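You operate a simulated robot arm through the tools that you are given. There is no shell and no other tool.

Carry out the task below with a simulated robot arm. There is one attempt and no reset: what you move stays moved.

JOB
Put things in order on the surface of the long work table. At the end: the coil with the white core stands where the round metal cap stood; the round metal cap stands where the blue strip box stood; the blue strip box stands where the green cleaner bottle stood; the green cleaner bottle from the surface of the long work table is on the grey sample case; whatever was shut is shut again. Leave all else as you found it, and nothing knocked over. Set down upright: cleaner bottle.

The check looks at the end state, three seconds after you hand in, the way a careful person would. Anything else that was tipped, shoved, dropped, spilled or broken makes it a failure. Lids that push on must go on centred and level and be pressed home; caps that screw on are set level and turned clockwise until they are tight.

ROBOT AND FRAMES
A 7-joint arm with a two-finger parallel gripper, fixed in place. Base frame: the origin is on the floor under the middle of its stand, x ahead of it, y to its left, z up; the work surface is at about z = 800. Units: mm, degrees, N and s.
With the tool pointing down near the work surface it reaches from about 240 to 680 mm from the base axis. Its first joint turns from -66.0 to 66.0 degrees. Payload 2.4 kg.
The tool frame sits at the grasp point between the pads (the TCP): z along the fingers, y along the line on which they close. The tips reach 30 mm beyond it. Largest opening 94 mm; finger width 28, thickness 10; the body of the gripper, 50 by 96 mm, starts 55 mm behind the TCP.
Orientation is that of the tool frame in the base frame, as a unit quaternion [w, x, y, z]. With the fingers straight down and closing along the base's y, the tool's x points along the base's -x, its y along +y and its z along -z.

CONTROLS
- The arm moves only by the tool apply_moves. Its argument "moves" is one flat list of numbers, 7 for each row, row after row: the shift along the tool's x, y, z in units of 25 mm (1.0 is 25 mm), then the turn, a rotation vector about the tool's x, y, z in units of 6 degrees (1.0 is 6 degrees), then the gripper command, from -1 (shut) to 1 (fully open), values between in proportion. In form: [tx, ty, tz, rx, ry, rz, jaw, tx, ty, tz, rx, ry, rz, jaw, ...]. A call has 1 to 20 rows; each row shifts and turns the commanded pose from where the row before left it, along the tool's axes as they then stand. A call with a number of a shift or a turn outside -1 to 1 is refused whole. Each row takes 0.2 s and may step no farther than 50 mm and 8.6 degrees from the row before; otherwise, or with a gripper value out of range, the whole call is refused. A pose out of reach is approached as far as the arm can. The call stops where the force on the tool passes 40 N (or 10 N more than at its start, if that is more) or the arm is blocked; 0.2 s more then pass. Each finger travels about 153 mm/s and halts on what it meets, pressing with about 27 N; the grip force reading is that of the motor and also rises with nothing between the fingers. The clock runs only during rows and for 0.2 s after the last one: add rows that do not move to give the fingers time. The reply holds the time, the measured pose of the TCP, the force on the tool along the base axes, the opening and the grip force, in the units named above and with some noise, with the torque about the TCP (base axes, N m) and any sound that the robot's microphone picked up.
- Cameras (640 x 400 px; columns grow to the right, rows downward): "scene" is fixed at [51.1, 496.7, 1437]; the picture's right is [-0.53, -0.85, 0.00], its down [-0.55, 0.35, -0.76] and it looks along [0.64, -0.41, -0.65] (base axes); focal length 371 px, centre (320, 200). "wrist" rides on the gripper at [76, 14, -102] in the tool frame; the picture's right is [-0.18, 0.98, 0.00], its down [-0.75, -0.14, -0.64] and it looks along [-0.63, -0.12, 0.77] (tool axes); focal length 243 px, centre (320, 200). There is no depth. A picture from a camera that has moved, and an enlarged one, comes with that camera's place and axes in the base frame and with its lens.
- grab_frame(camera): a new picture of that camera. The clock stands still meanwhile.
- close_up(camera, box): a new picture of the part [left, top, right, bottom] of that camera's present view, enlarged. The clock stands still meanwhile.
- close_job(): hands the job in; it is judged then, once.

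Nothing tells you positions but the pictures and the camera data. Unless the task says otherwise, let go and move clear before handing in.

The tools are called after "Request:" as name(argument=value, ...) on one line, values as JSON. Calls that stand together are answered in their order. apply_moves: Moves the arm, as the interface text tells. Its arguments: {"type":"object","properties":{"moves":{"type":"array"}},"required":["moves"]} The other tools are called the same way: grab_frame (camera) takes a picture; close_up (camera, box) takes an enlarged picture of a part of a camera's view; close_job () hands the job in.

At the start:

```text
time_s: 0.0
eef_pos: [434.3, -66.9, 1096.3]
ee_rot: [0.001, 0.001, 1.0, 0.0]
contact_force: [0.3, -0.8, 0.2]
ft_torque: [-0.01, 0.02, 0.02]
width: 93.9
gripper_force: 0.2
```

scene: 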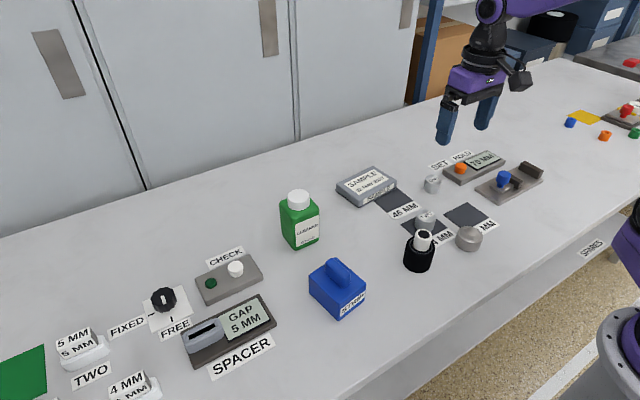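
wrist: 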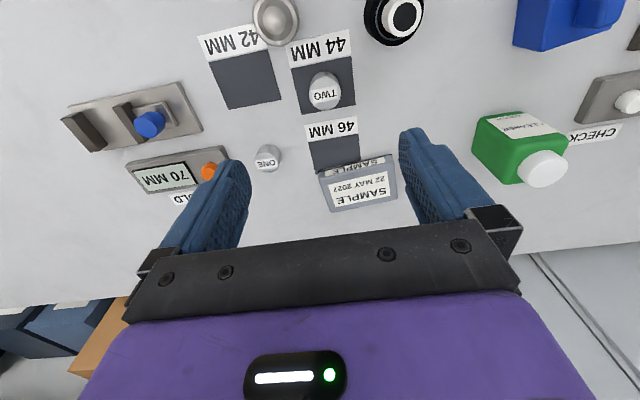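

I see the long table with the green bottle, the blue box, the black coil with a white core, the round metal cap and the grey sample case. I'll take closer pictures before moving anything.

Request:
close_up(camera="scene", box=[260, 140, 560, 330])

Request:
close_up(camera="wrist", box=[40, 0, 640, 240])

Request:
close_up(camera="scene", box=[0, 220, 300, 400])

Request:
close_up(camera="scene", box=[400, 20, 640, 220])

```text
2.11 times, centred on (410, 235) of scene
camera zoom: at [51.1, 496.7, 1437.0], right [-0.53, -0.85, 0.0], down [-0.55, 0.35, -0.76], along [0.64, -0.41, -0.65], focal length 781 px, centre (130, 126)
```

zoom: 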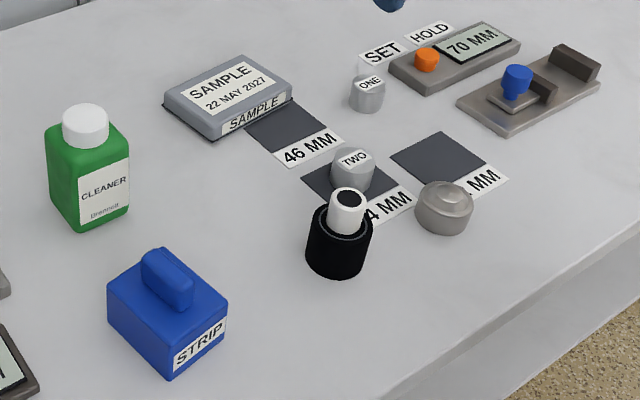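

```text
1.07 times, centred on (340, 120) of wrist (not enlarged: the box is as wide or as high as the picture)
camera zoom: at [359.4, -52.2, 1199.6], right [0.19, 0.98, 0.0], down [0.75, -0.14, 0.64], along [0.63, -0.12, -0.77], focal length 259 px, centre (299, 285)
```

zoom: 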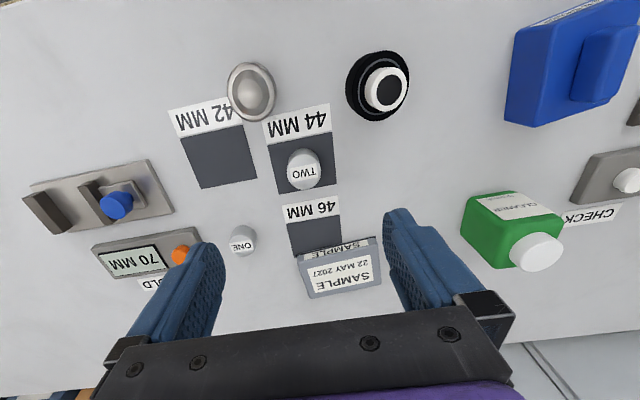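

```text
2.13 times, centred on (150, 310) of scene
camera zoom: at [51.1, 496.7, 1437.0], right [-0.53, -0.85, 0.0], down [-0.55, 0.35, -0.76], along [0.64, -0.41, -0.65], focal length 792 px, centre (683, -35)
```

zoom: 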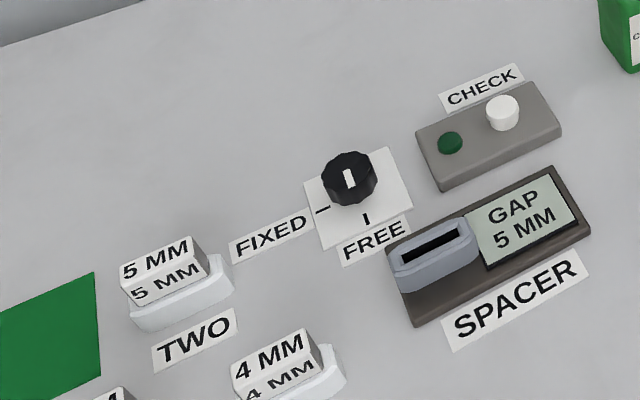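

```text
2.00 times, centred on (520, 120) of scene
camera zoom: at [51.1, 496.7, 1437.0], right [-0.53, -0.85, 0.0], down [-0.55, 0.35, -0.76], along [0.64, -0.41, -0.65], focal length 742 px, centre (-80, 360)
```

zoom: 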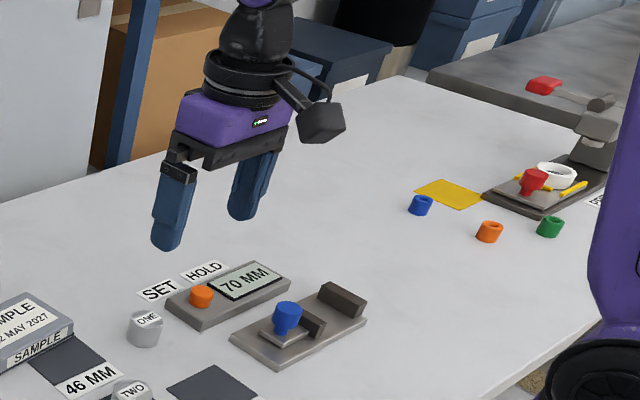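

I see the chain needs no parking spot: bottle to case, box to bottle's place, cap to box's place, coil to cap's place. Rough estimates are bottle (583, 210), box (404, 228), coil (385, 38), cap (369, -114) and case (633, -21). I'll fly over at height to measure each one better.

Request:
apply_moves(moves=[-0.25, 0.92, 0.15, 0, 0, 0, 1, -0.25, 0.92, 0.15, 0, 0, 0, 1, -0.25, 0.92, 0.15, 0, 0, 0, 1, -0.25, 0.92, 0.15, 0, 0, 0, 1, -0.25, 0.92, 0.15, 0, 0, 0, 1, -0.25, 0.92, 0.15, 0, 0, 0, 1, -0.25, 0.92, 0.15, 0, 0, 0, 1, -0.25, 0.92, 0.15, 0, 0, 0, 1, -0.25, 0.92, 0.15, 0, 0, 0, 1, -0.25, 0.92, 0.15, 0, 0, 0, 1, -0.25, 0.92, 0.15, 0, 0, 0, 1, -0.25, 0.92, 0.15, 0, 0, 0, 1, 0, 0, 0, 0, 0, 0, 1])

Request:
grab_frame(camera="wrist")

Request:
grab_frame(camera="scene")

```text
time_s: 2.8
eef_pos: [509.6, 207.7, 1050.7]
ee_rot: [0.0, 0.001, 1.0, 0.0]
contact_force: [0.9, -0.3, -0.2]
ft_torque: [0.01, 0.03, 0.03]
width: 93.8
gripper_force: 0.0
```

```text
taken
camera wrist: at [434.9, 221.4, 1154.0], right [0.19, 0.98, 0.0], down [0.75, -0.14, 0.64], along [0.63, -0.12, -0.77], focal length 243 px, centre (320, 200)
```

wrist: 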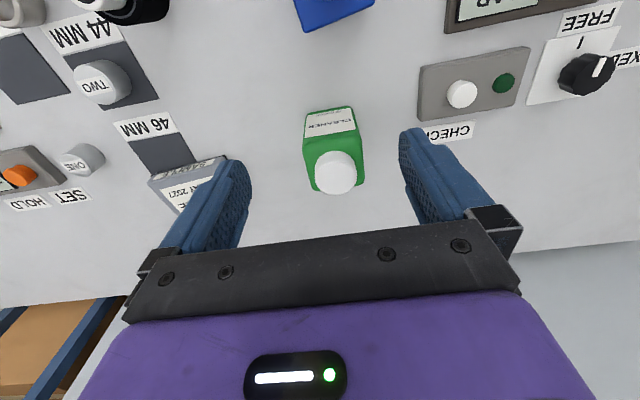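

```text
taken
```

scene: 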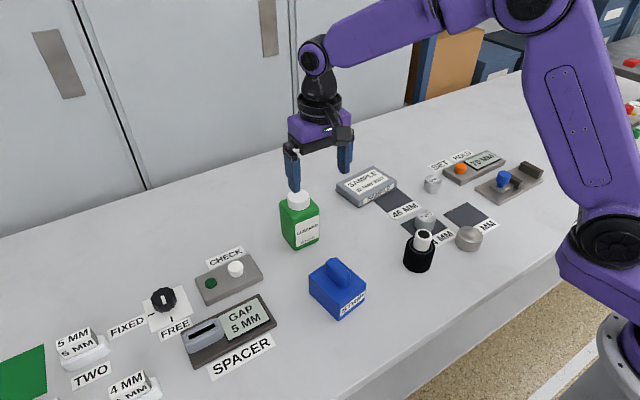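

The bottle looks squared up to the base axes, with its front at about x 561 and its middle near y 209. I'll enlarge it to measure its width, depth and height.

Request:
close_up(camera="wrist", box=[260, 90, 420, 210])

Request:
close_up(camera="scene", box=[260, 170, 390, 330])

Request:
close_up(camera="scene", box=[320, 150, 500, 280])

```text
3.33 times, centred on (340, 150) of wrist
camera zoom: at [434.9, 221.4, 1154.0], right [0.19, 0.98, 0.0], down [0.75, -0.14, 0.64], along [0.63, -0.12, -0.77], focal length 809 px, centre (253, 367)
```

zoom: 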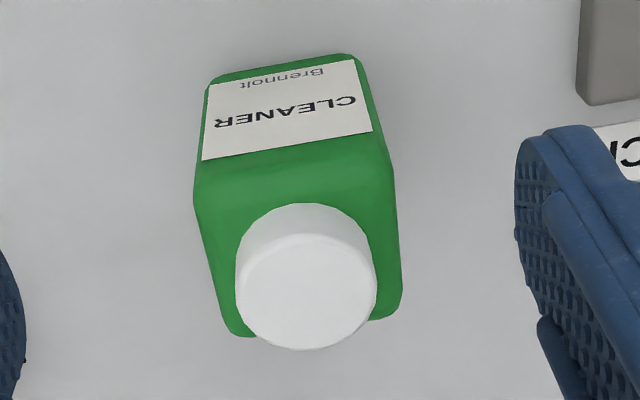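

```text
2.50 times, centred on (325, 250) of scene
camera zoom: at [51.1, 496.7, 1437.0], right [-0.53, -0.85, 0.0], down [-0.55, 0.35, -0.76], along [0.64, -0.41, -0.65], focal length 928 px, centre (308, 75)
```

zoom: 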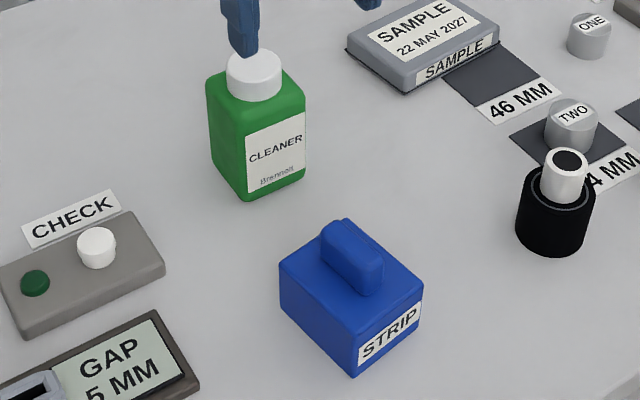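

```text
3.08 times, centred on (410, 215) of scene
camera zoom: at [51.1, 496.7, 1437.0], right [-0.53, -0.85, 0.0], down [-0.55, 0.35, -0.76], along [0.64, -0.41, -0.65], focal length 1142 px, centre (43, 154)
```

zoom: 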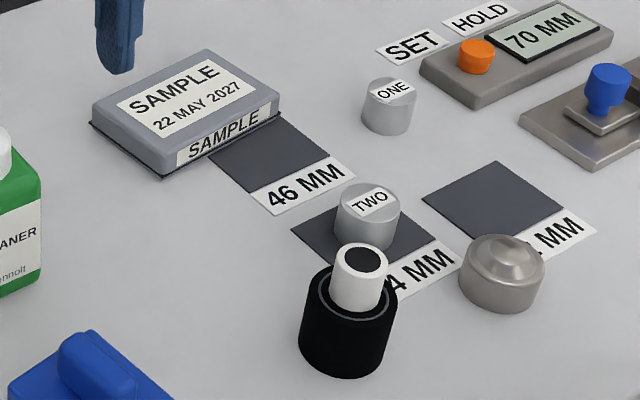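

The bottle is about 64 x 64 mm, centred near (592, 211), shoulder at about 905 and cap top near 928. Next I'll look at the sample case from closer.

Request:
apply_moves(moves=[-0.18, -0.9, 0.145, 0, 0, 0, 1, -0.18, -0.9, 0.145, 0, 0, 0, 1, -0.18, -0.9, 0.145, 0, 0, 0, 1, -0.18, -0.9, 0.145, 0, 0, 0, 1, -0.18, -0.9, 0.145, 0, 0, 0, 1, -0.18, -0.9, 0.145, 0, 0, 0, 1, -0.18, -0.9, 0.145, 0, 0, 0, 1, -0.18, -0.9, 0.145, 0, 0, 0, 1, -0.18, -0.9, 0.145, 0, 0, 0, 1, -0.18, -0.9, 0.145, 0, 0, 0, 1, -0.18, -0.9, 0.145, 0, 0, 0, 1, 0, 0, 0, 0, 0, 0, 1])

Request:
grab_frame(camera="wrist")

Request:
close_up(camera="wrist", box=[230, 60, 430, 220])

```text
time_s: 5.4
eef_pos: [559.0, -39.4, 1012.3]
ee_rot: [0.001, 0.001, 1.0, 0.0]
contact_force: [0.0, 0.1, 0.2]
ft_torque: [-0.01, -0.02, -0.01]
width: 94.2
gripper_force: 0.0
```

```text
taken
camera wrist: at [484.5, -25.1, 1114.7], right [0.19, 0.98, 0.0], down [0.75, -0.14, 0.64], along [0.63, -0.12, -0.77], focal length 243 px, centre (320, 200)
```

wrist: 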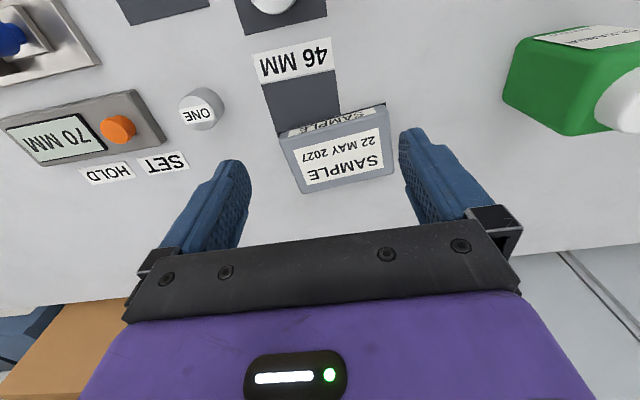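

```text
2.50 times, centred on (330, 140) of wrist
camera zoom: at [484.5, -25.1, 1114.7], right [0.19, 0.98, 0.0], down [0.75, -0.14, 0.64], along [0.63, -0.12, -0.77], focal length 606 px, centre (295, 350)
```

zoom: 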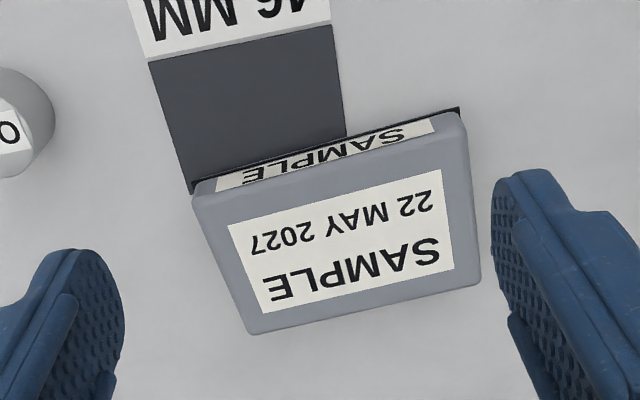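

The case is about 150 x 92 mm, its top near z 825, centre near (655, -30) and turned by about 7.7 degrees. I'll check empty-handed that the arm can get above it.

Request:
apply_moves(moves=[-0.91, 0.1, 0.52, 0, 0, 0, 1, -0.91, 0.1, 0.52, 0, 0, 0, 1, -0.91, 0.1, 0.52, 0, 0, 0, 1, -0.91, 0.1, 0.52, 0, 0, 0, 1, 0, 0, 0.8, 0, 0, 0, 1, 0, 0, 0.8, 0, 0, 0, 1, 0, 0, 0, 0, 0, 0, 1])

Request:
grab_frame(camera="wrist")

Request:
close_up(camera="wrist", box=[220, 60, 460, 220])

```text
time_s: 7.0
eef_pos: [650.1, -28.6, 921.1]
ee_rot: [0.0, 0.0, 1.0, 0.0]
contact_force: [0.8, -0.5, 0.1]
ft_torque: [-0.01, -0.02, 0.0]
width: 94.0
gripper_force: 0.1
```

```text
taken
camera wrist: at [574.4, -14.0, 1023.6], right [0.18, 0.98, 0.0], down [0.75, -0.14, 0.64], along [0.63, -0.12, -0.77], focal length 243 px, centre (320, 200)
```

wrist: 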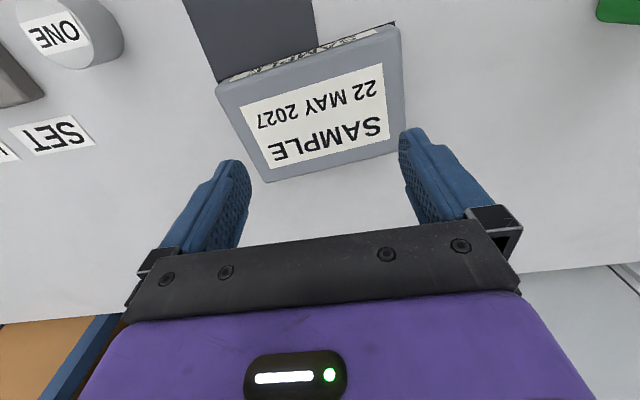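

```text
2.50 times, centred on (340, 140) of wrist
camera zoom: at [574.4, -14.0, 1023.6], right [0.18, 0.98, 0.0], down [0.75, -0.14, 0.64], along [0.63, -0.12, -0.77], focal length 606 px, centre (270, 350)
```

zoom: 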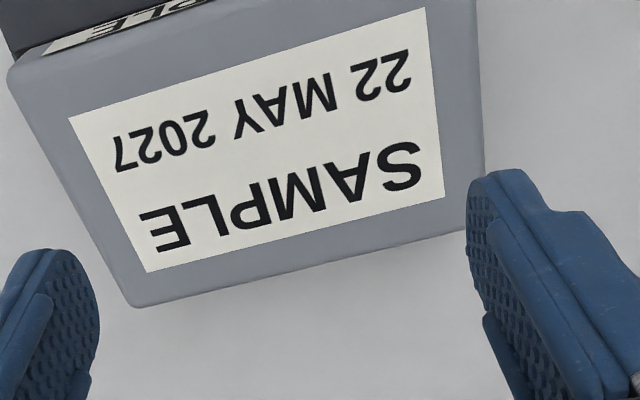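

The arm reaches the case fine; it comes out at centre (652, -29), top z about 826, yaw about 6 degrees. Now I'll go back above the bottle.

Request:
apply_moves(moves=[0, 0, -0.9, 0, 0, 0, 1, 0, 0, -0.9, 0, 0, 0, 1, 0, 0, -0.9, 0, 0, 0, 1, 0.232, 0.96, 0, 0, 0, 0, 1, 0.232, 0.96, 0, 0, 0, 0, 1, 0.232, 0.96, 0, 0, 0, 0, 1, 0.232, 0.96, 0, 0, 0, 0, 1, 0.232, 0.96, 0, 0, 0, 0, 1, 0.232, 0.96, 0, 0, 0, 0, 1, 0.232, 0.96, 0, 0, 0, 0, 1, 0.232, 0.96, 0, 0, 0, 0, 1, 0.232, 0.96, 0, 0, 0, 0, 1, 0.232, 0.96, 0, 0, 0, 0, 1, 0, 0, 0, 0, 0, 0, 1])

Request:
grab_frame(camera="wrist")

Request:
close_up(camera="wrist", box=[220, 0, 460, 220])

Request:
grab_frame(camera="scene")

```text
time_s: 10.0
eef_pos: [592.0, 211.6, 987.3]
ee_rot: [0.0, -0.001, 1.0, 0.0]
contact_force: [-0.5, 1.2, -0.3]
ft_torque: [0.02, 0.0, -0.01]
width: 94.0
gripper_force: 0.1
```

```text
taken
camera wrist: at [517.4, 226.3, 1091.1], right [0.18, 0.98, 0.0], down [0.75, -0.14, 0.64], along [0.63, -0.12, -0.77], focal length 243 px, centre (320, 200)
```

wrist: 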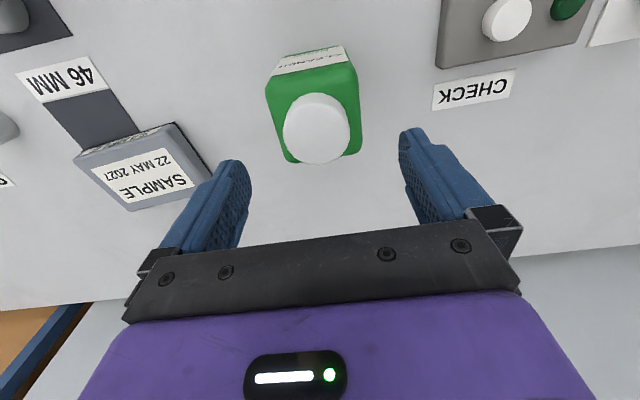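

```text
1.82 times, centred on (340, 110) of wrist
camera zoom: at [517.4, 226.3, 1091.1], right [0.18, 0.98, 0.0], down [0.75, -0.14, 0.64], along [0.63, -0.12, -0.77], focal length 441 px, centre (284, 364)
```

zoom: 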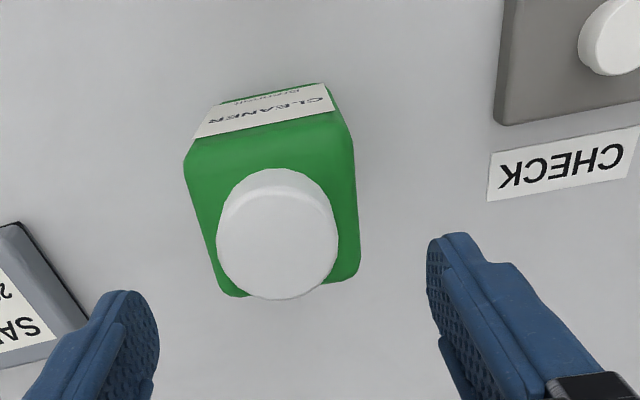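

```text
taken
```

scene: 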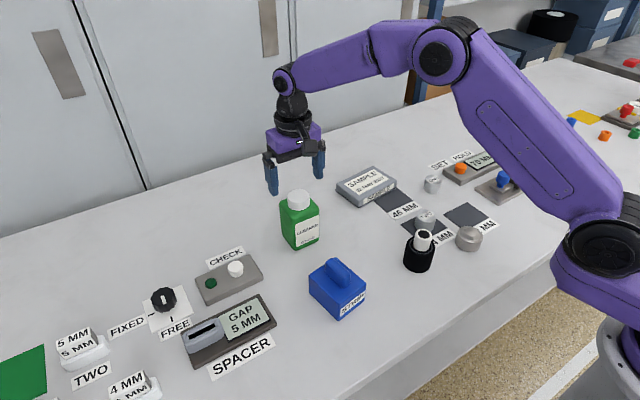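

The gripper is straight above the bottle, which I put at (590, 211) with almost no turn. I'll go down with the fingers open either side of the body.

Request:
apply_moves(moves=[0, 0, 0.76, 0, 0, 0, 1, 0, 0, 0.76, 0, 0, 0, 1, 0, 0, 0.76, 0, 0, 0, 1, 0, 0, 0.76, 0, 0, 0, 1, 0, 0, 0.7, 0, 0, 0, 1, 0, 0, 0, 0, 0, 0, 1])

Request:
grab_frame(camera="wrist")

Request:
close_up(camera="scene", box=[230, 110, 390, 260])

```text
time_s: 11.4
eef_pos: [591.8, 210.5, 893.0]
ee_rot: [0.0, 0.001, 1.0, 0.0]
contact_force: [-0.4, 0.4, 0.7]
ft_torque: [0.02, 0.01, 0.02]
width: 93.8
gripper_force: 0.0
```

```text
taken
camera wrist: at [517.3, 224.4, 997.0], right [0.19, 0.98, 0.0], down [0.75, -0.14, 0.64], along [0.63, -0.12, -0.77], focal length 243 px, centre (320, 200)
```

wrist: 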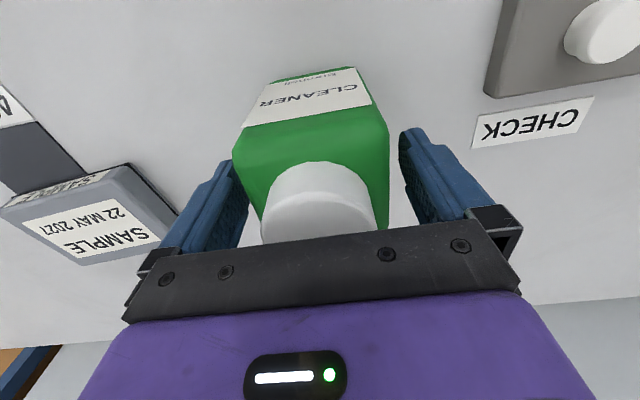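

```text
2.67 times, centred on (310, 185) of scene
camera zoom: at [51.1, 496.7, 1437.0], right [-0.53, -0.85, 0.0], down [-0.55, 0.35, -0.76], along [0.64, -0.41, -0.65], focal length 990 px, centre (347, 240)
```

zoom: 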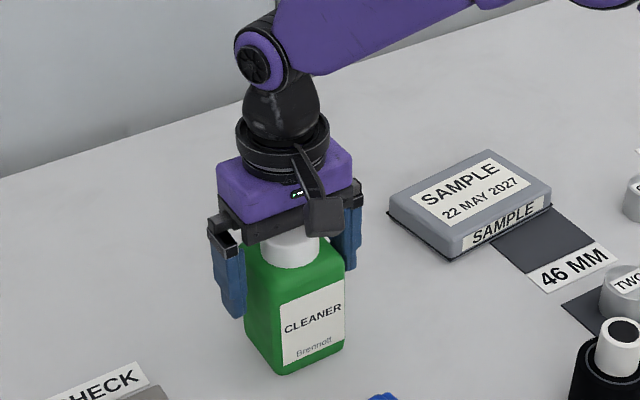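

The bottle sits between the fingers with room on both sides and the cap is clear of the palm. I'll close on the body and lift a little to test the grip.

Request:
apply_moves(moves=[0, 0, 0, 0, 0, 0, 0.5, 0, 0, 0, 0, 0, 0, -1, 0, 0, 0, 0, 0, 0, -1, 0, 0, 0, 0, 0, 0, -1, 0, 0, 0, 0, 0, 0, -1])

Request:
close_up(camera="wrist", box=[160, 40, 480, 260])

```text
time_s: 12.6
eef_pos: [591.5, 210.6, 893.0]
ee_rot: [0.0, 0.001, 1.0, 0.0]
contact_force: [0.9, -1.0, -0.6]
ft_torque: [-0.03, -0.15, -0.04]
width: 74.2
gripper_force: 26.4
```

```text
1.82 times, centred on (320, 150) of wrist
camera zoom: at [517.2, 224.3, 997.2], right [0.19, 0.98, 0.0], down [0.75, -0.14, 0.64], along [0.63, -0.12, -0.77], focal length 441 px, centre (320, 291)
```

zoom: 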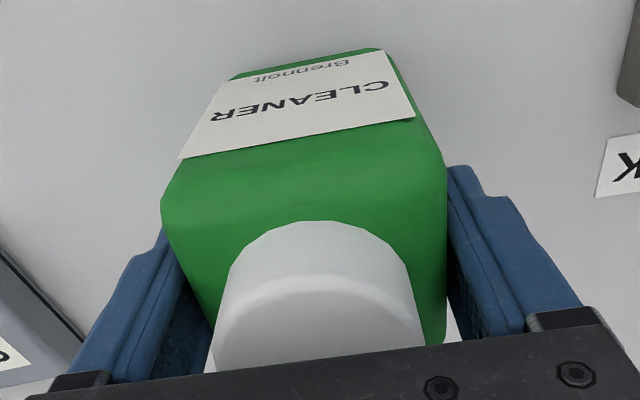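

The grip holds at 74 mm with full motor force. I'll lift slowly and look.

Request:
apply_moves(moves=[0, 0, -0.2, 0, 0, 0, -1, 0, 0, -0.3, 0, 0, 0, -1, 0, 0, -0.3, 0, 0, 0, -1, 0, 0, 0, 0, 0, 0, -1])

Request:
close_up(camera="scene", box=[230, 110, 390, 260])

Request:
grab_frame(camera="wrist")

```text
time_s: 13.6
eef_pos: [592.4, 210.7, 913.9]
ee_rot: [-0.001, 0.0, 1.0, -0.001]
contact_force: [0.6, -0.4, -4.5]
ft_torque: [0.02, 0.0, -0.02]
width: 74.5
gripper_force: 27.4
```

```text
2.67 times, centred on (310, 185) of scene
camera zoom: at [51.2, 496.7, 1437.0], right [-0.53, -0.85, 0.0], down [-0.55, 0.35, -0.76], along [0.64, -0.41, -0.65], focal length 990 px, centre (347, 240)
```

zoom: 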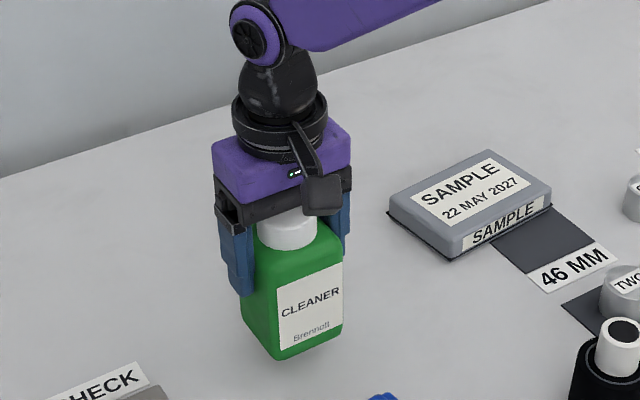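

```text
taken
camera wrist: at [516.9, 226.3, 1017.2], right [0.19, 0.98, 0.0], down [0.75, -0.14, 0.64], along [0.63, -0.12, -0.77], focal length 243 px, centre (320, 200)
```

wrist: 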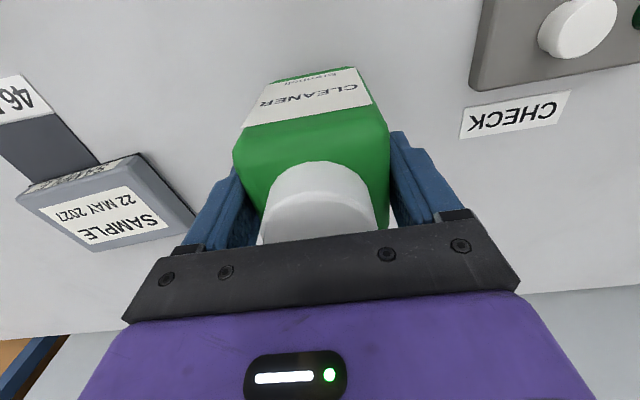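

The bottle is up off the table and hangs level. I'll raise it, carry it over the case and turn it 6 degrees to match the case.

Request:
apply_moves(moves=[0, 0, -0.7, 0, 0, 0, -1, 0, 0, -0.7, 0, 0, 0, -1, 0, 0, -0.7, 0, 0, 0, -1, -0.2, -0.8, 0, 0, 0, 0, -1, -0.2, -0.8, 0, 0, 0, 0, -1, -0.2, -0.8, 0, 0, 0, 0, -1, -0.2, -0.8, 0, 0, 0, 0, -1, -0.2, -0.8, 0, 0, 0, 0, -1, -0.2, -0.8, 0, 0, 0, 0, -1, -0.2, -0.8, 0, 0, 0, 0, -1, -0.2, -0.8, 0, 0, 0, 0, -1, -0.2, -0.8, 0, 0, 0, 0, -1, -0.2, -0.8, 0, 0, 0, 0, -1, -0.2, -0.8, 0, 0, 0, 0, -1, -0.2, -0.8, 0, 0, 0, 0, -1, 0, 0, 0, 0, 0, -0.25, -1, 0, 0, 0, 0, 0, -0.25, -1, 0, 0, 0, 0, 0, -0.25, -1, 0, 0, 0, 0, 0, -0.25, -1, 0, 0, 0, 0, 0, 0, -1])

Request:
grab_frame(camera="wrist")

Request:
close_up(camera="scene", box=[280, 90, 480, 240])

```text
time_s: 17.8
eef_pos: [651.4, -27.0, 965.1]
ee_rot: [0.0, -0.052, 0.999, 0.001]
contact_force: [0.4, -0.6, -4.5]
ft_torque: [-0.01, 0.01, -0.05]
width: 74.1
gripper_force: 27.4
```

```text
taken
camera wrist: at [575.9, -22.2, 1068.9], right [0.08, 1.0, 0.0], down [0.76, -0.06, 0.64], along [0.64, -0.05, -0.77], focal length 243 px, centre (320, 200)
```

wrist: 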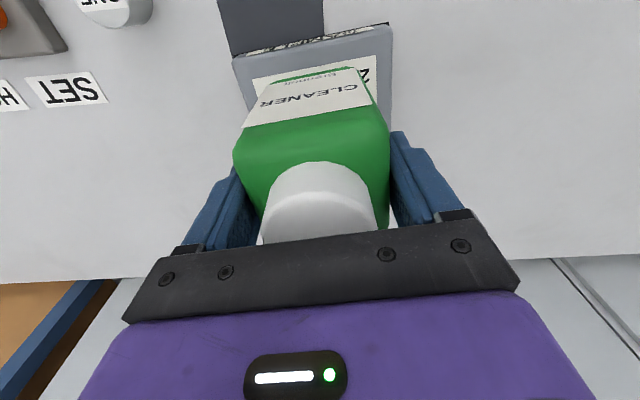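

```text
2.67 times, centred on (380, 165) of scene
camera zoom: at [51.2, 496.7, 1437.0], right [-0.53, -0.85, 0.0], down [-0.55, 0.35, -0.76], along [0.64, -0.41, -0.65], focal length 990 px, centre (160, 293)
```

zoom: 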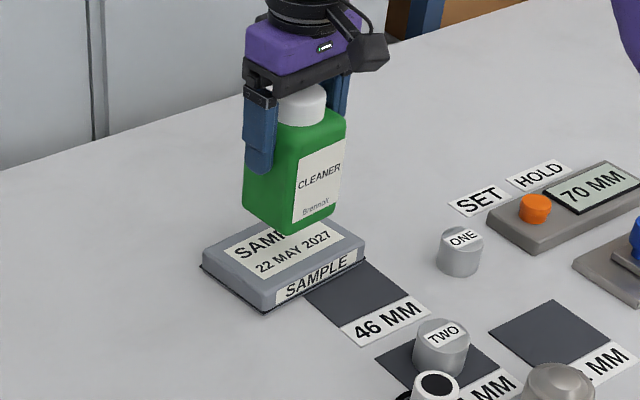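

The bottle is over the middle of the case, level and lined up. I'll go down most of the way, then creep.

Request:
apply_moves(moves=[0, 0, 0.5, 0, 0, 0, -1, 0, 0, 0.5, 0, 0, 0, -1, 0, 0, 0.4, 0, 0, 0, -1, 0, 0, 0, 0, 0, 0, -1])

Request:
close_up(camera="scene", box=[300, 110, 460, 230])

```text
time_s: 18.8
eef_pos: [651.3, -28.4, 931.7]
ee_rot: [-0.001, -0.05, 0.999, -0.001]
contact_force: [0.6, 0.5, -4.3]
ft_torque: [-0.01, -0.01, -0.02]
width: 74.2
gripper_force: 26.7
```

```text
3.33 times, centred on (380, 170) of scene
camera zoom: at [51.2, 496.7, 1437.0], right [-0.53, -0.85, 0.0], down [-0.55, 0.35, -0.76], along [0.64, -0.41, -0.65], focal length 1237 px, centre (120, 300)
```

zoom: 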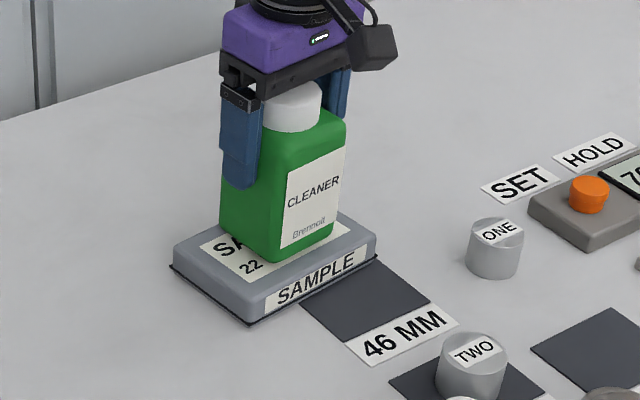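

Request:
apply_moves(moves=[0, 0, 0.12, 0, 0, 0, -1, 0, 0, 0.12, 0, 0, 0, -1, 0, 0, 0.08, 0, 0, 0, -1, 0, 0, 0, 0, 0, 0, -1])

```text
time_s: 19.8
eef_pos: [653.6, -27.2, 924.6]
ee_rot: [0.004, -0.051, 0.999, 0.0]
contact_force: [2.4, 2.3, 20.8]
ft_torque: [0.03, 0.55, 0.0]
width: 74.3
gripper_force: 26.4
```

I see the bottle has touched the case a little early, at TCP z about 925. I'll ease off until it is just carried and check it from the scene camera.

Request:
apply_moves(moves=[0, 0, -0.03, 0, 0, 0, -1, 0, 0, 0, 0, 0, 0, -1])

Request:
close_up(camera="scene", box=[310, 130, 430, 220])

Request:
grab_frame(camera="wrist")

```text
time_s: 20.4
eef_pos: [651.9, -28.4, 925.3]
ee_rot: [0.002, -0.052, 0.999, 0.0]
contact_force: [6.4, 2.8, 15.5]
ft_torque: [0.13, -0.15, 0.0]
width: 74.4
gripper_force: 26.9
```

```text
4.44 times, centred on (370, 175) of scene
camera zoom: at [50.9, 496.8, 1437.0], right [-0.53, -0.85, 0.0], down [-0.55, 0.35, -0.76], along [0.64, -0.41, -0.65], focal length 1650 px, centre (98, 311)
```

zoom: 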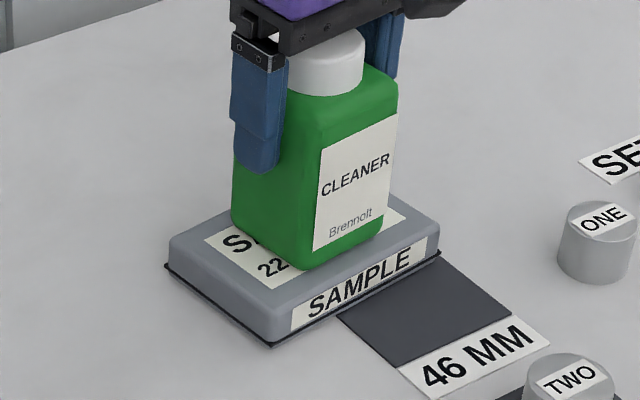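

```text
taken
camera wrist: at [576.5, -22.3, 1027.7], right [0.08, 1.0, 0.0], down [0.76, -0.06, 0.65], along [0.64, -0.05, -0.76], focal length 243 px, centre (320, 200)
```

wrist: 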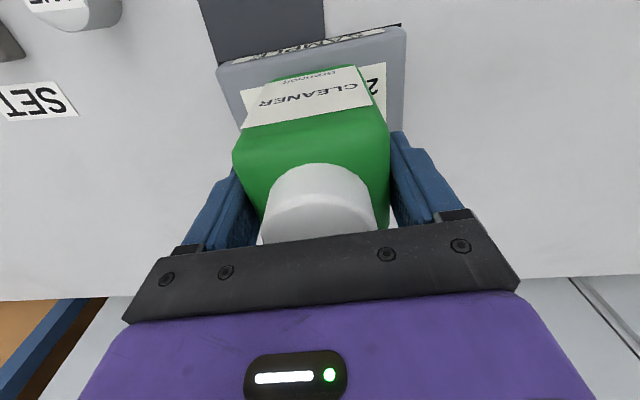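

Request:
apply_moves(moves=[0, 0, -0.03, 0, 0, 0, -1, 0, 0, -0.02, 0, 0, 0, -1, 0, 0, 0, 0, 0, 0, -1])

```text
time_s: 21.2
eef_pos: [652.3, -29.1, 924.0]
ee_rot: [0.0, -0.052, 0.999, 0.0]
contact_force: [4.6, 1.4, 12.4]
ft_torque: [0.15, -0.02, 0.02]
width: 74.1
gripper_force: 26.7
```

Request:
apply_moves(moves=[0, 0, -0.04, 0, 0, 0, -1, 0, 0, -0.04, 0, 0, 0, -1, 0, 0, 0, 0, 0, 0, -1])

```text
time_s: 22.0
eef_pos: [651.7, -28.4, 925.4]
ee_rot: [-0.003, -0.051, 0.999, 0.0]
contact_force: [0.8, 0.1, -2.2]
ft_torque: [0.0, 0.02, 0.01]
width: 74.2
gripper_force: 27.0
```

The load is nearly off, so I'll open the fingers gently.

Request:
apply_moves(moves=[0, 0, 0, 0, 0, 0, 0.6, 0, 0, 0, 0, 0, 0, 0.65, 0, 0, 0, 0, 0, 0, 0.75, 0, 0, 0, 0, 0, 0, 0.9, 0, 0, 0, 0, 0, 0, 1, 0, 0, 0, 0, 0, 0, 1])

Request:
grab_frame(camera="wrist")

Request:
close_up(camera="scene", box=[310, 130, 430, 220])

```text
time_s: 23.4
eef_pos: [652.8, -28.8, 926.6]
ee_rot: [0.0, -0.052, 0.999, 0.0]
contact_force: [0.1, -0.7, -0.1]
ft_torque: [0.03, 0.04, -0.01]
width: 94.0
gripper_force: 0.0
```

```text
taken
camera wrist: at [576.2, -22.4, 1029.4], right [0.08, 1.0, 0.0], down [0.76, -0.06, 0.64], along [0.64, -0.05, -0.77], focal length 243 px, centre (320, 200)
```

wrist: 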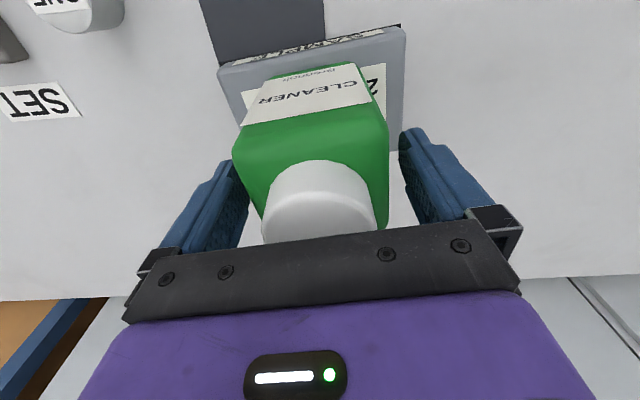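

```text
4.44 times, centred on (370, 175) of scene
camera zoom: at [51.1, 496.7, 1437.0], right [-0.53, -0.85, 0.0], down [-0.55, 0.35, -0.76], along [0.64, -0.41, -0.65], focal length 1650 px, centre (98, 311)
```

zoom: 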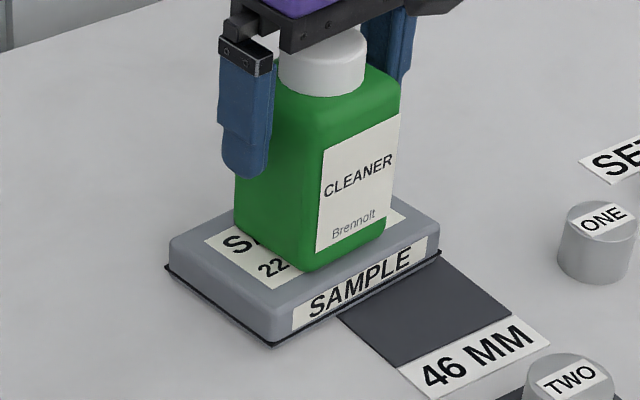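

The bottle stands upright on the case and the fingers are free. I'll go straight up, then over to the blue box.

Request:
apply_moves(moves=[0, 0, -0.6, 0, 0, 0, 1, 0, 0, -0.9, 0, 0, 0, 1, 0, 0, -1, 0, 0, 0, 1, 0, 0, -1, 0, 0, 0, 1, 0.814, 0.947, 0, 0, 0, 0, 1, 0.814, 0.947, 0, 0, 0, 0, 1, 0.814, 0.947, 0, 0, 0, 0, 1, 0.814, 0.947, 0, 0, 0, 0, 1, 0.814, 0.947, 0, 0, 0, 0, 1, 0.814, 0.947, 0, 0, 0, 0, 1, 0.814, 0.947, 0, 0, 0, 0, 1, 0.814, 0.947, 0, 0, 0, 0, 1, 0.814, 0.947, 0, 0, 0, 0, 1, 0.814, 0.947, 0, 0, 0, 0, 1, 0.814, 0.947, 0, 0, 0, 0, 1, 0.814, 0.947, 0, 0, 0, 0, 1, 0, 0, 0, 0, 0, 0, 1])

Request:
grab_frame(camera="wrist")

Request:
grab_frame(camera="scene")

```text
time_s: 27.0
eef_pos: [379.4, 229.0, 1015.6]
ee_rot: [-0.001, -0.052, 0.999, 0.0]
contact_force: [-0.2, 0.7, -0.8]
ft_torque: [-0.01, 0.01, -0.04]
width: 94.1
gripper_force: 0.1
```

```text
taken
camera wrist: at [303.0, 235.1, 1118.4], right [0.08, 1.0, 0.0], down [0.76, -0.06, 0.64], along [0.64, -0.05, -0.77], focal length 243 px, centre (320, 200)
```

wrist: 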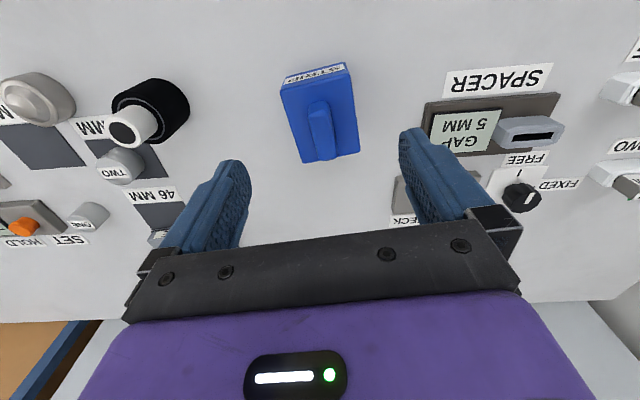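

```text
taken
```

scene: 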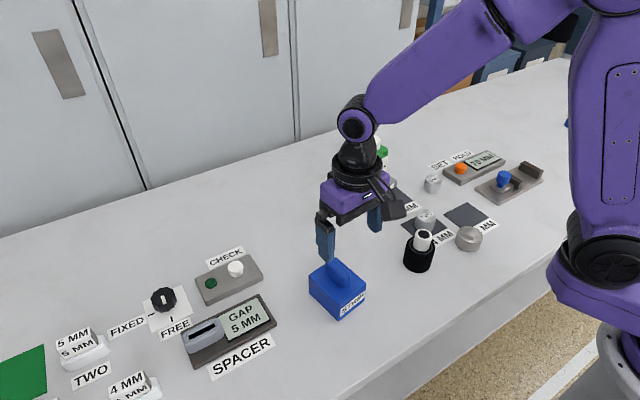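

Request:
close_up(camera="wrist", box=[250, 50, 400, 180])

Request:
close_up(camera="scene", box=[290, 240, 390, 330])

```text
3.08 times, centred on (325, 115) of wrist
camera zoom: at [303.0, 235.1, 1118.4], right [0.08, 1.0, 0.0], down [0.76, -0.06, 0.64], along [0.64, -0.05, -0.77], focal length 746 px, centre (305, 462)
```

zoom: 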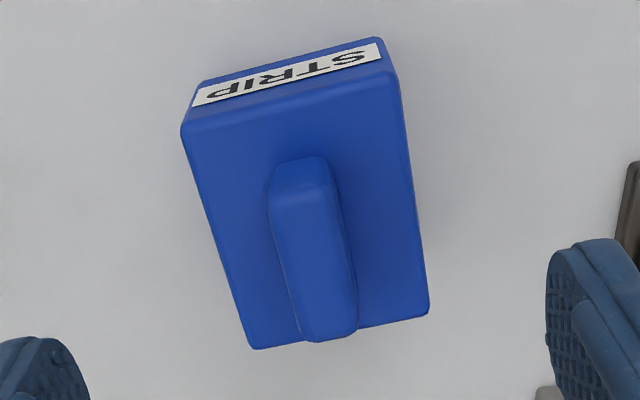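

```text
4.44 times, centred on (340, 285) of scene
camera zoom: at [51.1, 496.7, 1437.0], right [-0.53, -0.85, 0.0], down [-0.55, 0.35, -0.76], along [0.64, -0.41, -0.65], focal length 1650 px, centre (231, -178)
```

zoom: 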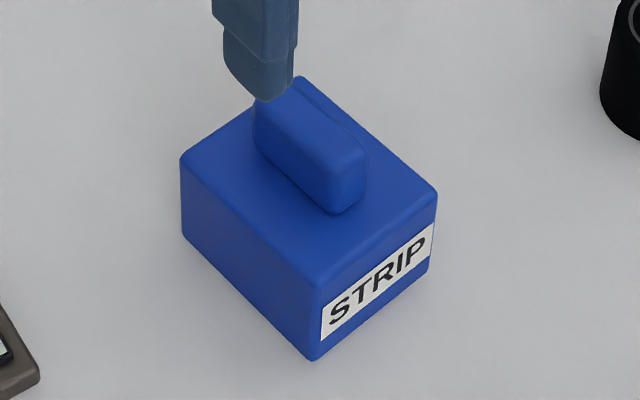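

The box is about 86 x 71 mm, turned about 8 degrees, centre near (410, 230), with its top near 860 and the handle top near 890. I'll line up above it with the fingers across the short side, holding the body and not the handle.

Request:
apply_moves(moves=[-0.4, -0.022, 0.8, 0, 0, -0.1, 1, -0.4, -0.022, 0.8, 0, 0, -0.1, 1, -0.4, -0.022, 0.8, 0, 0, -0.18, 1, 0, 0, 0, 0, 0, 0, 1])

Request:
grab_frame(camera="wrist")

Request:
close_up(camera="wrist", box=[200, 0, 440, 200])

Request:
close_up(camera="scene", box=[270, 170, 430, 330])

```text
time_s: 28.0
eef_pos: [409.0, 230.6, 952.9]
ee_rot: [0.0, -0.071, 0.997, 0.0]
contact_force: [0.6, -0.1, 0.1]
ft_torque: [-0.02, 0.01, 0.0]
width: 94.0
gripper_force: 0.1
```

```text
taken
camera wrist: at [332.3, 234.2, 1056.8], right [0.04, 1.0, 0.0], down [0.77, -0.03, 0.64], along [0.64, -0.03, -0.77], focal length 243 px, centre (320, 200)
```

wrist: 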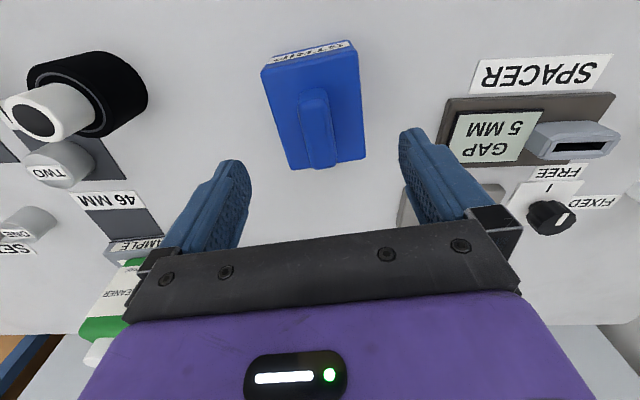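

```text
2.00 times, centred on (320, 100) of wrist
camera zoom: at [332.3, 234.2, 1056.8], right [0.04, 1.0, 0.0], down [0.77, -0.03, 0.64], along [0.64, -0.03, -0.77], focal length 485 px, centre (320, 400)
```

zoom: 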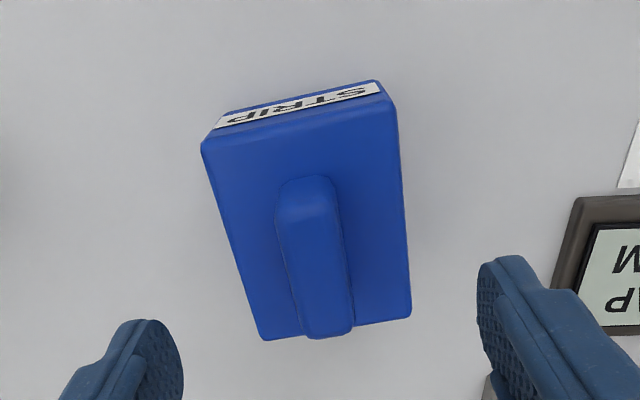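

```text
2.50 times, centred on (350, 250) of scene
camera zoom: at [51.1, 496.7, 1437.0], right [-0.53, -0.85, 0.0], down [-0.55, 0.35, -0.76], along [0.64, -0.41, -0.65], focal length 928 px, centre (245, 75)
```

zoom: 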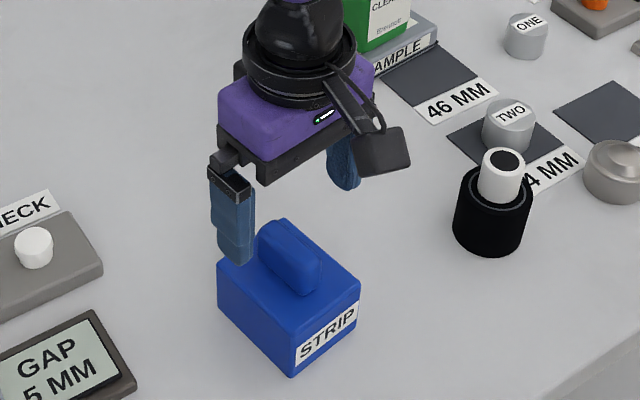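

The alignment checks out: centre (410, 230.5), yaw about 8.5 degrees. I'll lower to TCP z about 848, which keeps the palm clear of the handle.

Request:
apply_moves(moves=[-0.03, 0, 0.7, 0, 0, 0, 1, 0, 0, 0.7, 0, 0, 0, 1, 0, 0, 0.7, 0, 0, 0, 1, 0, 0, 0.7, 0, 0, 0, 1, 0, 0, 0.7, 0, 0, 0, 1, 0, 0, 0.65, 0, 0, 0, 1, 0, 0, 0, 0, 0, 0, 1])

Request:
grab_frame(camera="wrist")

Request:
close_up(camera="scene", box=[270, 200, 430, 330])

```text
time_s: 29.6
eef_pos: [410.5, 230.7, 853.3]
ee_rot: [0.0, -0.072, 0.997, 0.001]
contact_force: [0.7, 0.0, 0.0]
ft_torque: [0.0, 0.03, -0.04]
width: 94.0
gripper_force: 0.1
```

```text
taken
camera wrist: at [334.0, 234.2, 955.9], right [0.04, 1.0, 0.0], down [0.77, -0.03, 0.64], along [0.64, -0.03, -0.77], focal length 243 px, centre (320, 200)
```

wrist: 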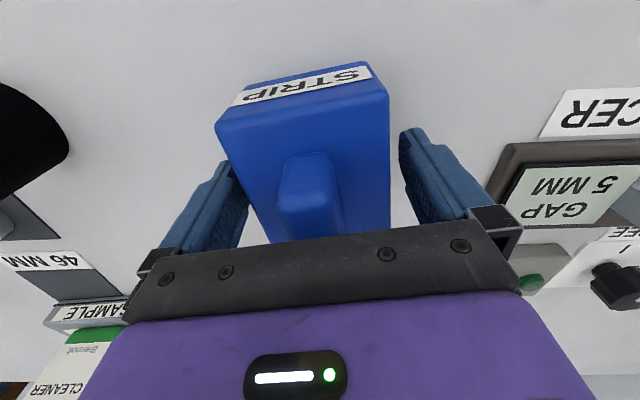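

```text
3.08 times, centred on (350, 265) of scene
camera zoom: at [51.1, 496.7, 1437.0], right [-0.53, -0.85, 0.0], down [-0.55, 0.35, -0.76], along [0.64, -0.41, -0.65], focal length 1142 px, centre (228, 0)
```

zoom: 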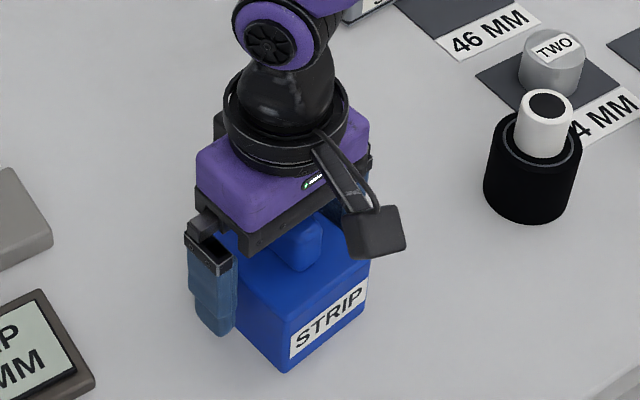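

The fingers straddle the box with the handle clear of the palm. I'll close.

Request:
apply_moves(moves=[0, 0, 0, 0, 0, 0, 0.8, 0, 0, 0, 0, 0, 0, 0.65, 0, 0, 0, 0, 0, 0, 0.3, 0, 0, 0, 0, 0, 0, -1, 0, 0, 0, 0, 0, 0, -1, 0, 0, 0, 0, 0, 0, -1])

Request:
grab_frame(camera="wrist")

Request:
close_up(camera="scene", box=[270, 200, 430, 330])

```text
time_s: 31.0
eef_pos: [409.5, 231.5, 852.3]
ee_rot: [0.0, -0.072, 0.997, 0.0]
contact_force: [0.3, -0.1, 0.0]
ft_torque: [-0.03, -0.02, 0.01]
width: 77.6
gripper_force: 26.7
```

```text
taken
camera wrist: at [333.9, 234.1, 956.0], right [0.04, 1.0, 0.0], down [0.77, -0.03, 0.64], along [0.64, -0.03, -0.77], focal length 243 px, centre (320, 200)
```

wrist: 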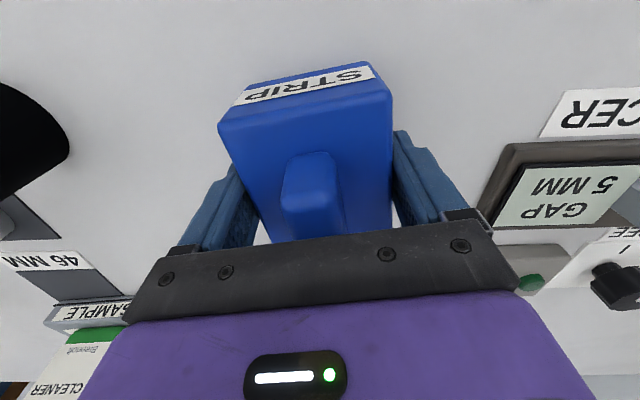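

```text
3.08 times, centred on (350, 265) of scene
camera zoom: at [51.1, 496.7, 1437.0], right [-0.53, -0.85, 0.0], down [-0.55, 0.35, -0.76], along [0.64, -0.41, -0.65], focal length 1142 px, centre (228, 0)
```

zoom: 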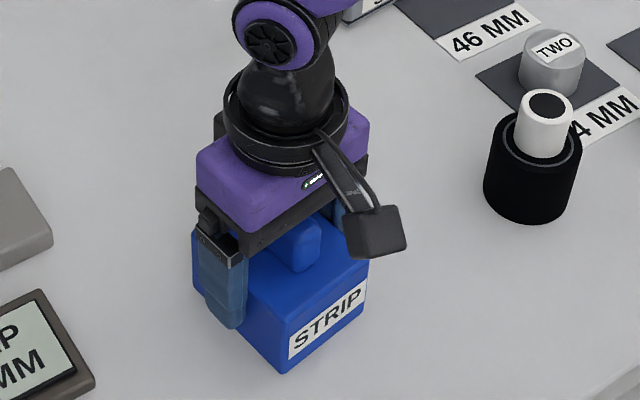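

The grip is firm and the box moved by only a millimetre or two. I'll lift it slightly and check that the whole box comes up.

Request:
apply_moves(moves=[0, 0, -0.2, 0, 0, 0, -1, 0, 0, -0.4, 0, 0, 0, -1, 0, 0, -0.4, 0, 0, 0, -1, 0, 0, 0, 0, 0, 0, -1])

Request:
close_up(camera="scene", box=[270, 200, 430, 330])

Request:
grab_frame(camera="wrist")

```text
time_s: 32.0
eef_pos: [409.4, 230.4, 876.5]
ee_rot: [-0.001, -0.071, 0.997, 0.001]
contact_force: [-0.2, -0.2, -0.1]
ft_torque: [0.03, 0.01, -0.01]
width: 77.6
gripper_force: 27.0
```

```text
3.08 times, centred on (350, 265) of scene
camera zoom: at [51.1, 496.7, 1437.0], right [-0.53, -0.85, 0.0], down [-0.55, 0.35, -0.76], along [0.64, -0.41, -0.65], focal length 1142 px, centre (228, 0)
```

zoom: 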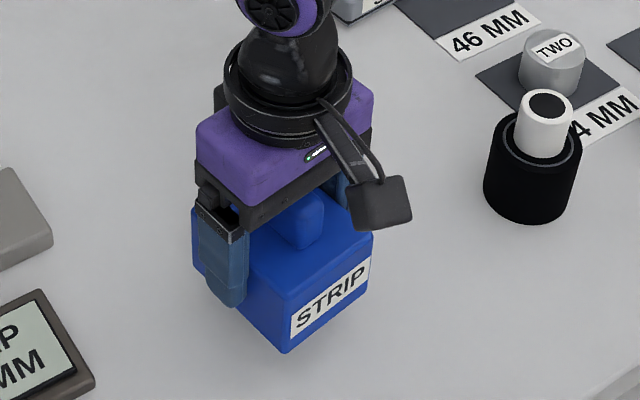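

```text
taken
camera wrist: at [333.0, 234.4, 979.9], right [0.04, 1.0, 0.0], down [0.77, -0.03, 0.64], along [0.64, -0.03, -0.77], focal length 243 px, centre (320, 200)
```

wrist: 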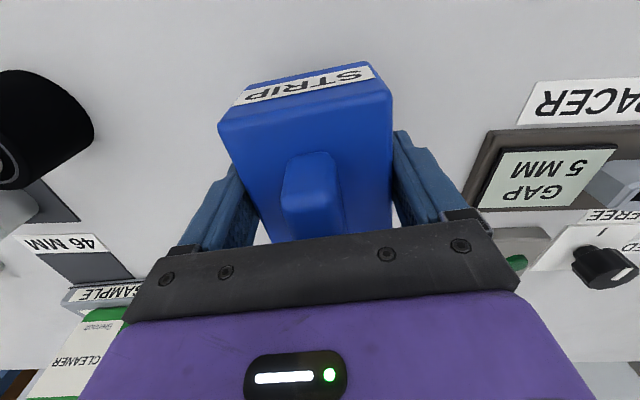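

The box has come up, but I read almost no weight, so I'll zoom in to make sure nothing was left behind underneath.

Request:
close_up(camera="scene", box=[300, 240, 390, 320])

Request:
apply_moves(moves=[0, 0, -0.8, 0, 0, 0, -1, 0, 0, -0.8, 0, 0, 0, -1, 0, 0, 0, 0, 0, 0, -1, 0, 0, 0, 0, 0, 0, -1])

Request:
close_up(camera="scene", box=[290, 210, 410, 320])

```text
5.00 times, centred on (345, 280) of scene
camera zoom: at [51.1, 496.7, 1437.0], right [-0.53, -0.85, 0.0], down [-0.55, 0.35, -0.76], along [0.64, -0.41, -0.65], focal length 1856 px, centre (195, -200)
```

zoom: 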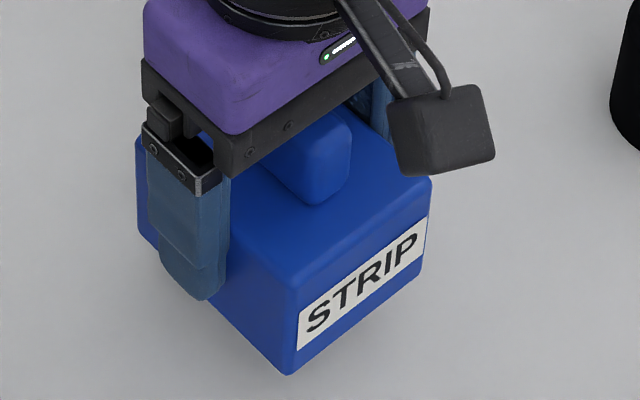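

```text
time_s: 33.0
eef_pos: [410.0, 230.3, 916.9]
ee_rot: [0.0, -0.072, 0.997, 0.0]
contact_force: [-0.1, -0.6, -0.7]
ft_torque: [0.0, -0.01, -0.02]
width: 77.8
gripper_force: 27.3
```

```text
3.64 times, centred on (350, 265) of scene
camera zoom: at [51.1, 496.7, 1437.0], right [-0.53, -0.85, 0.0], down [-0.55, 0.35, -0.76], along [0.64, -0.41, -0.65], focal length 1350 px, centre (211, -36)
```

zoom: 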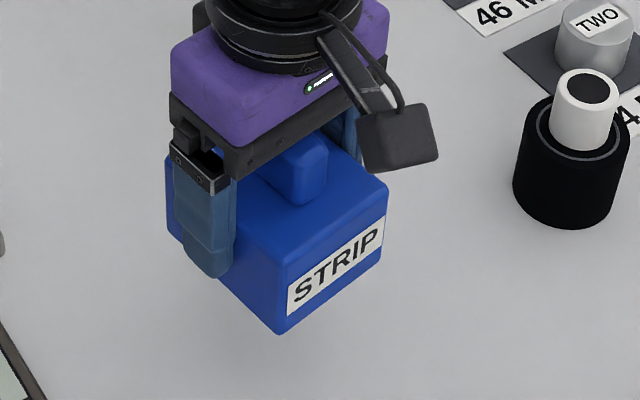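

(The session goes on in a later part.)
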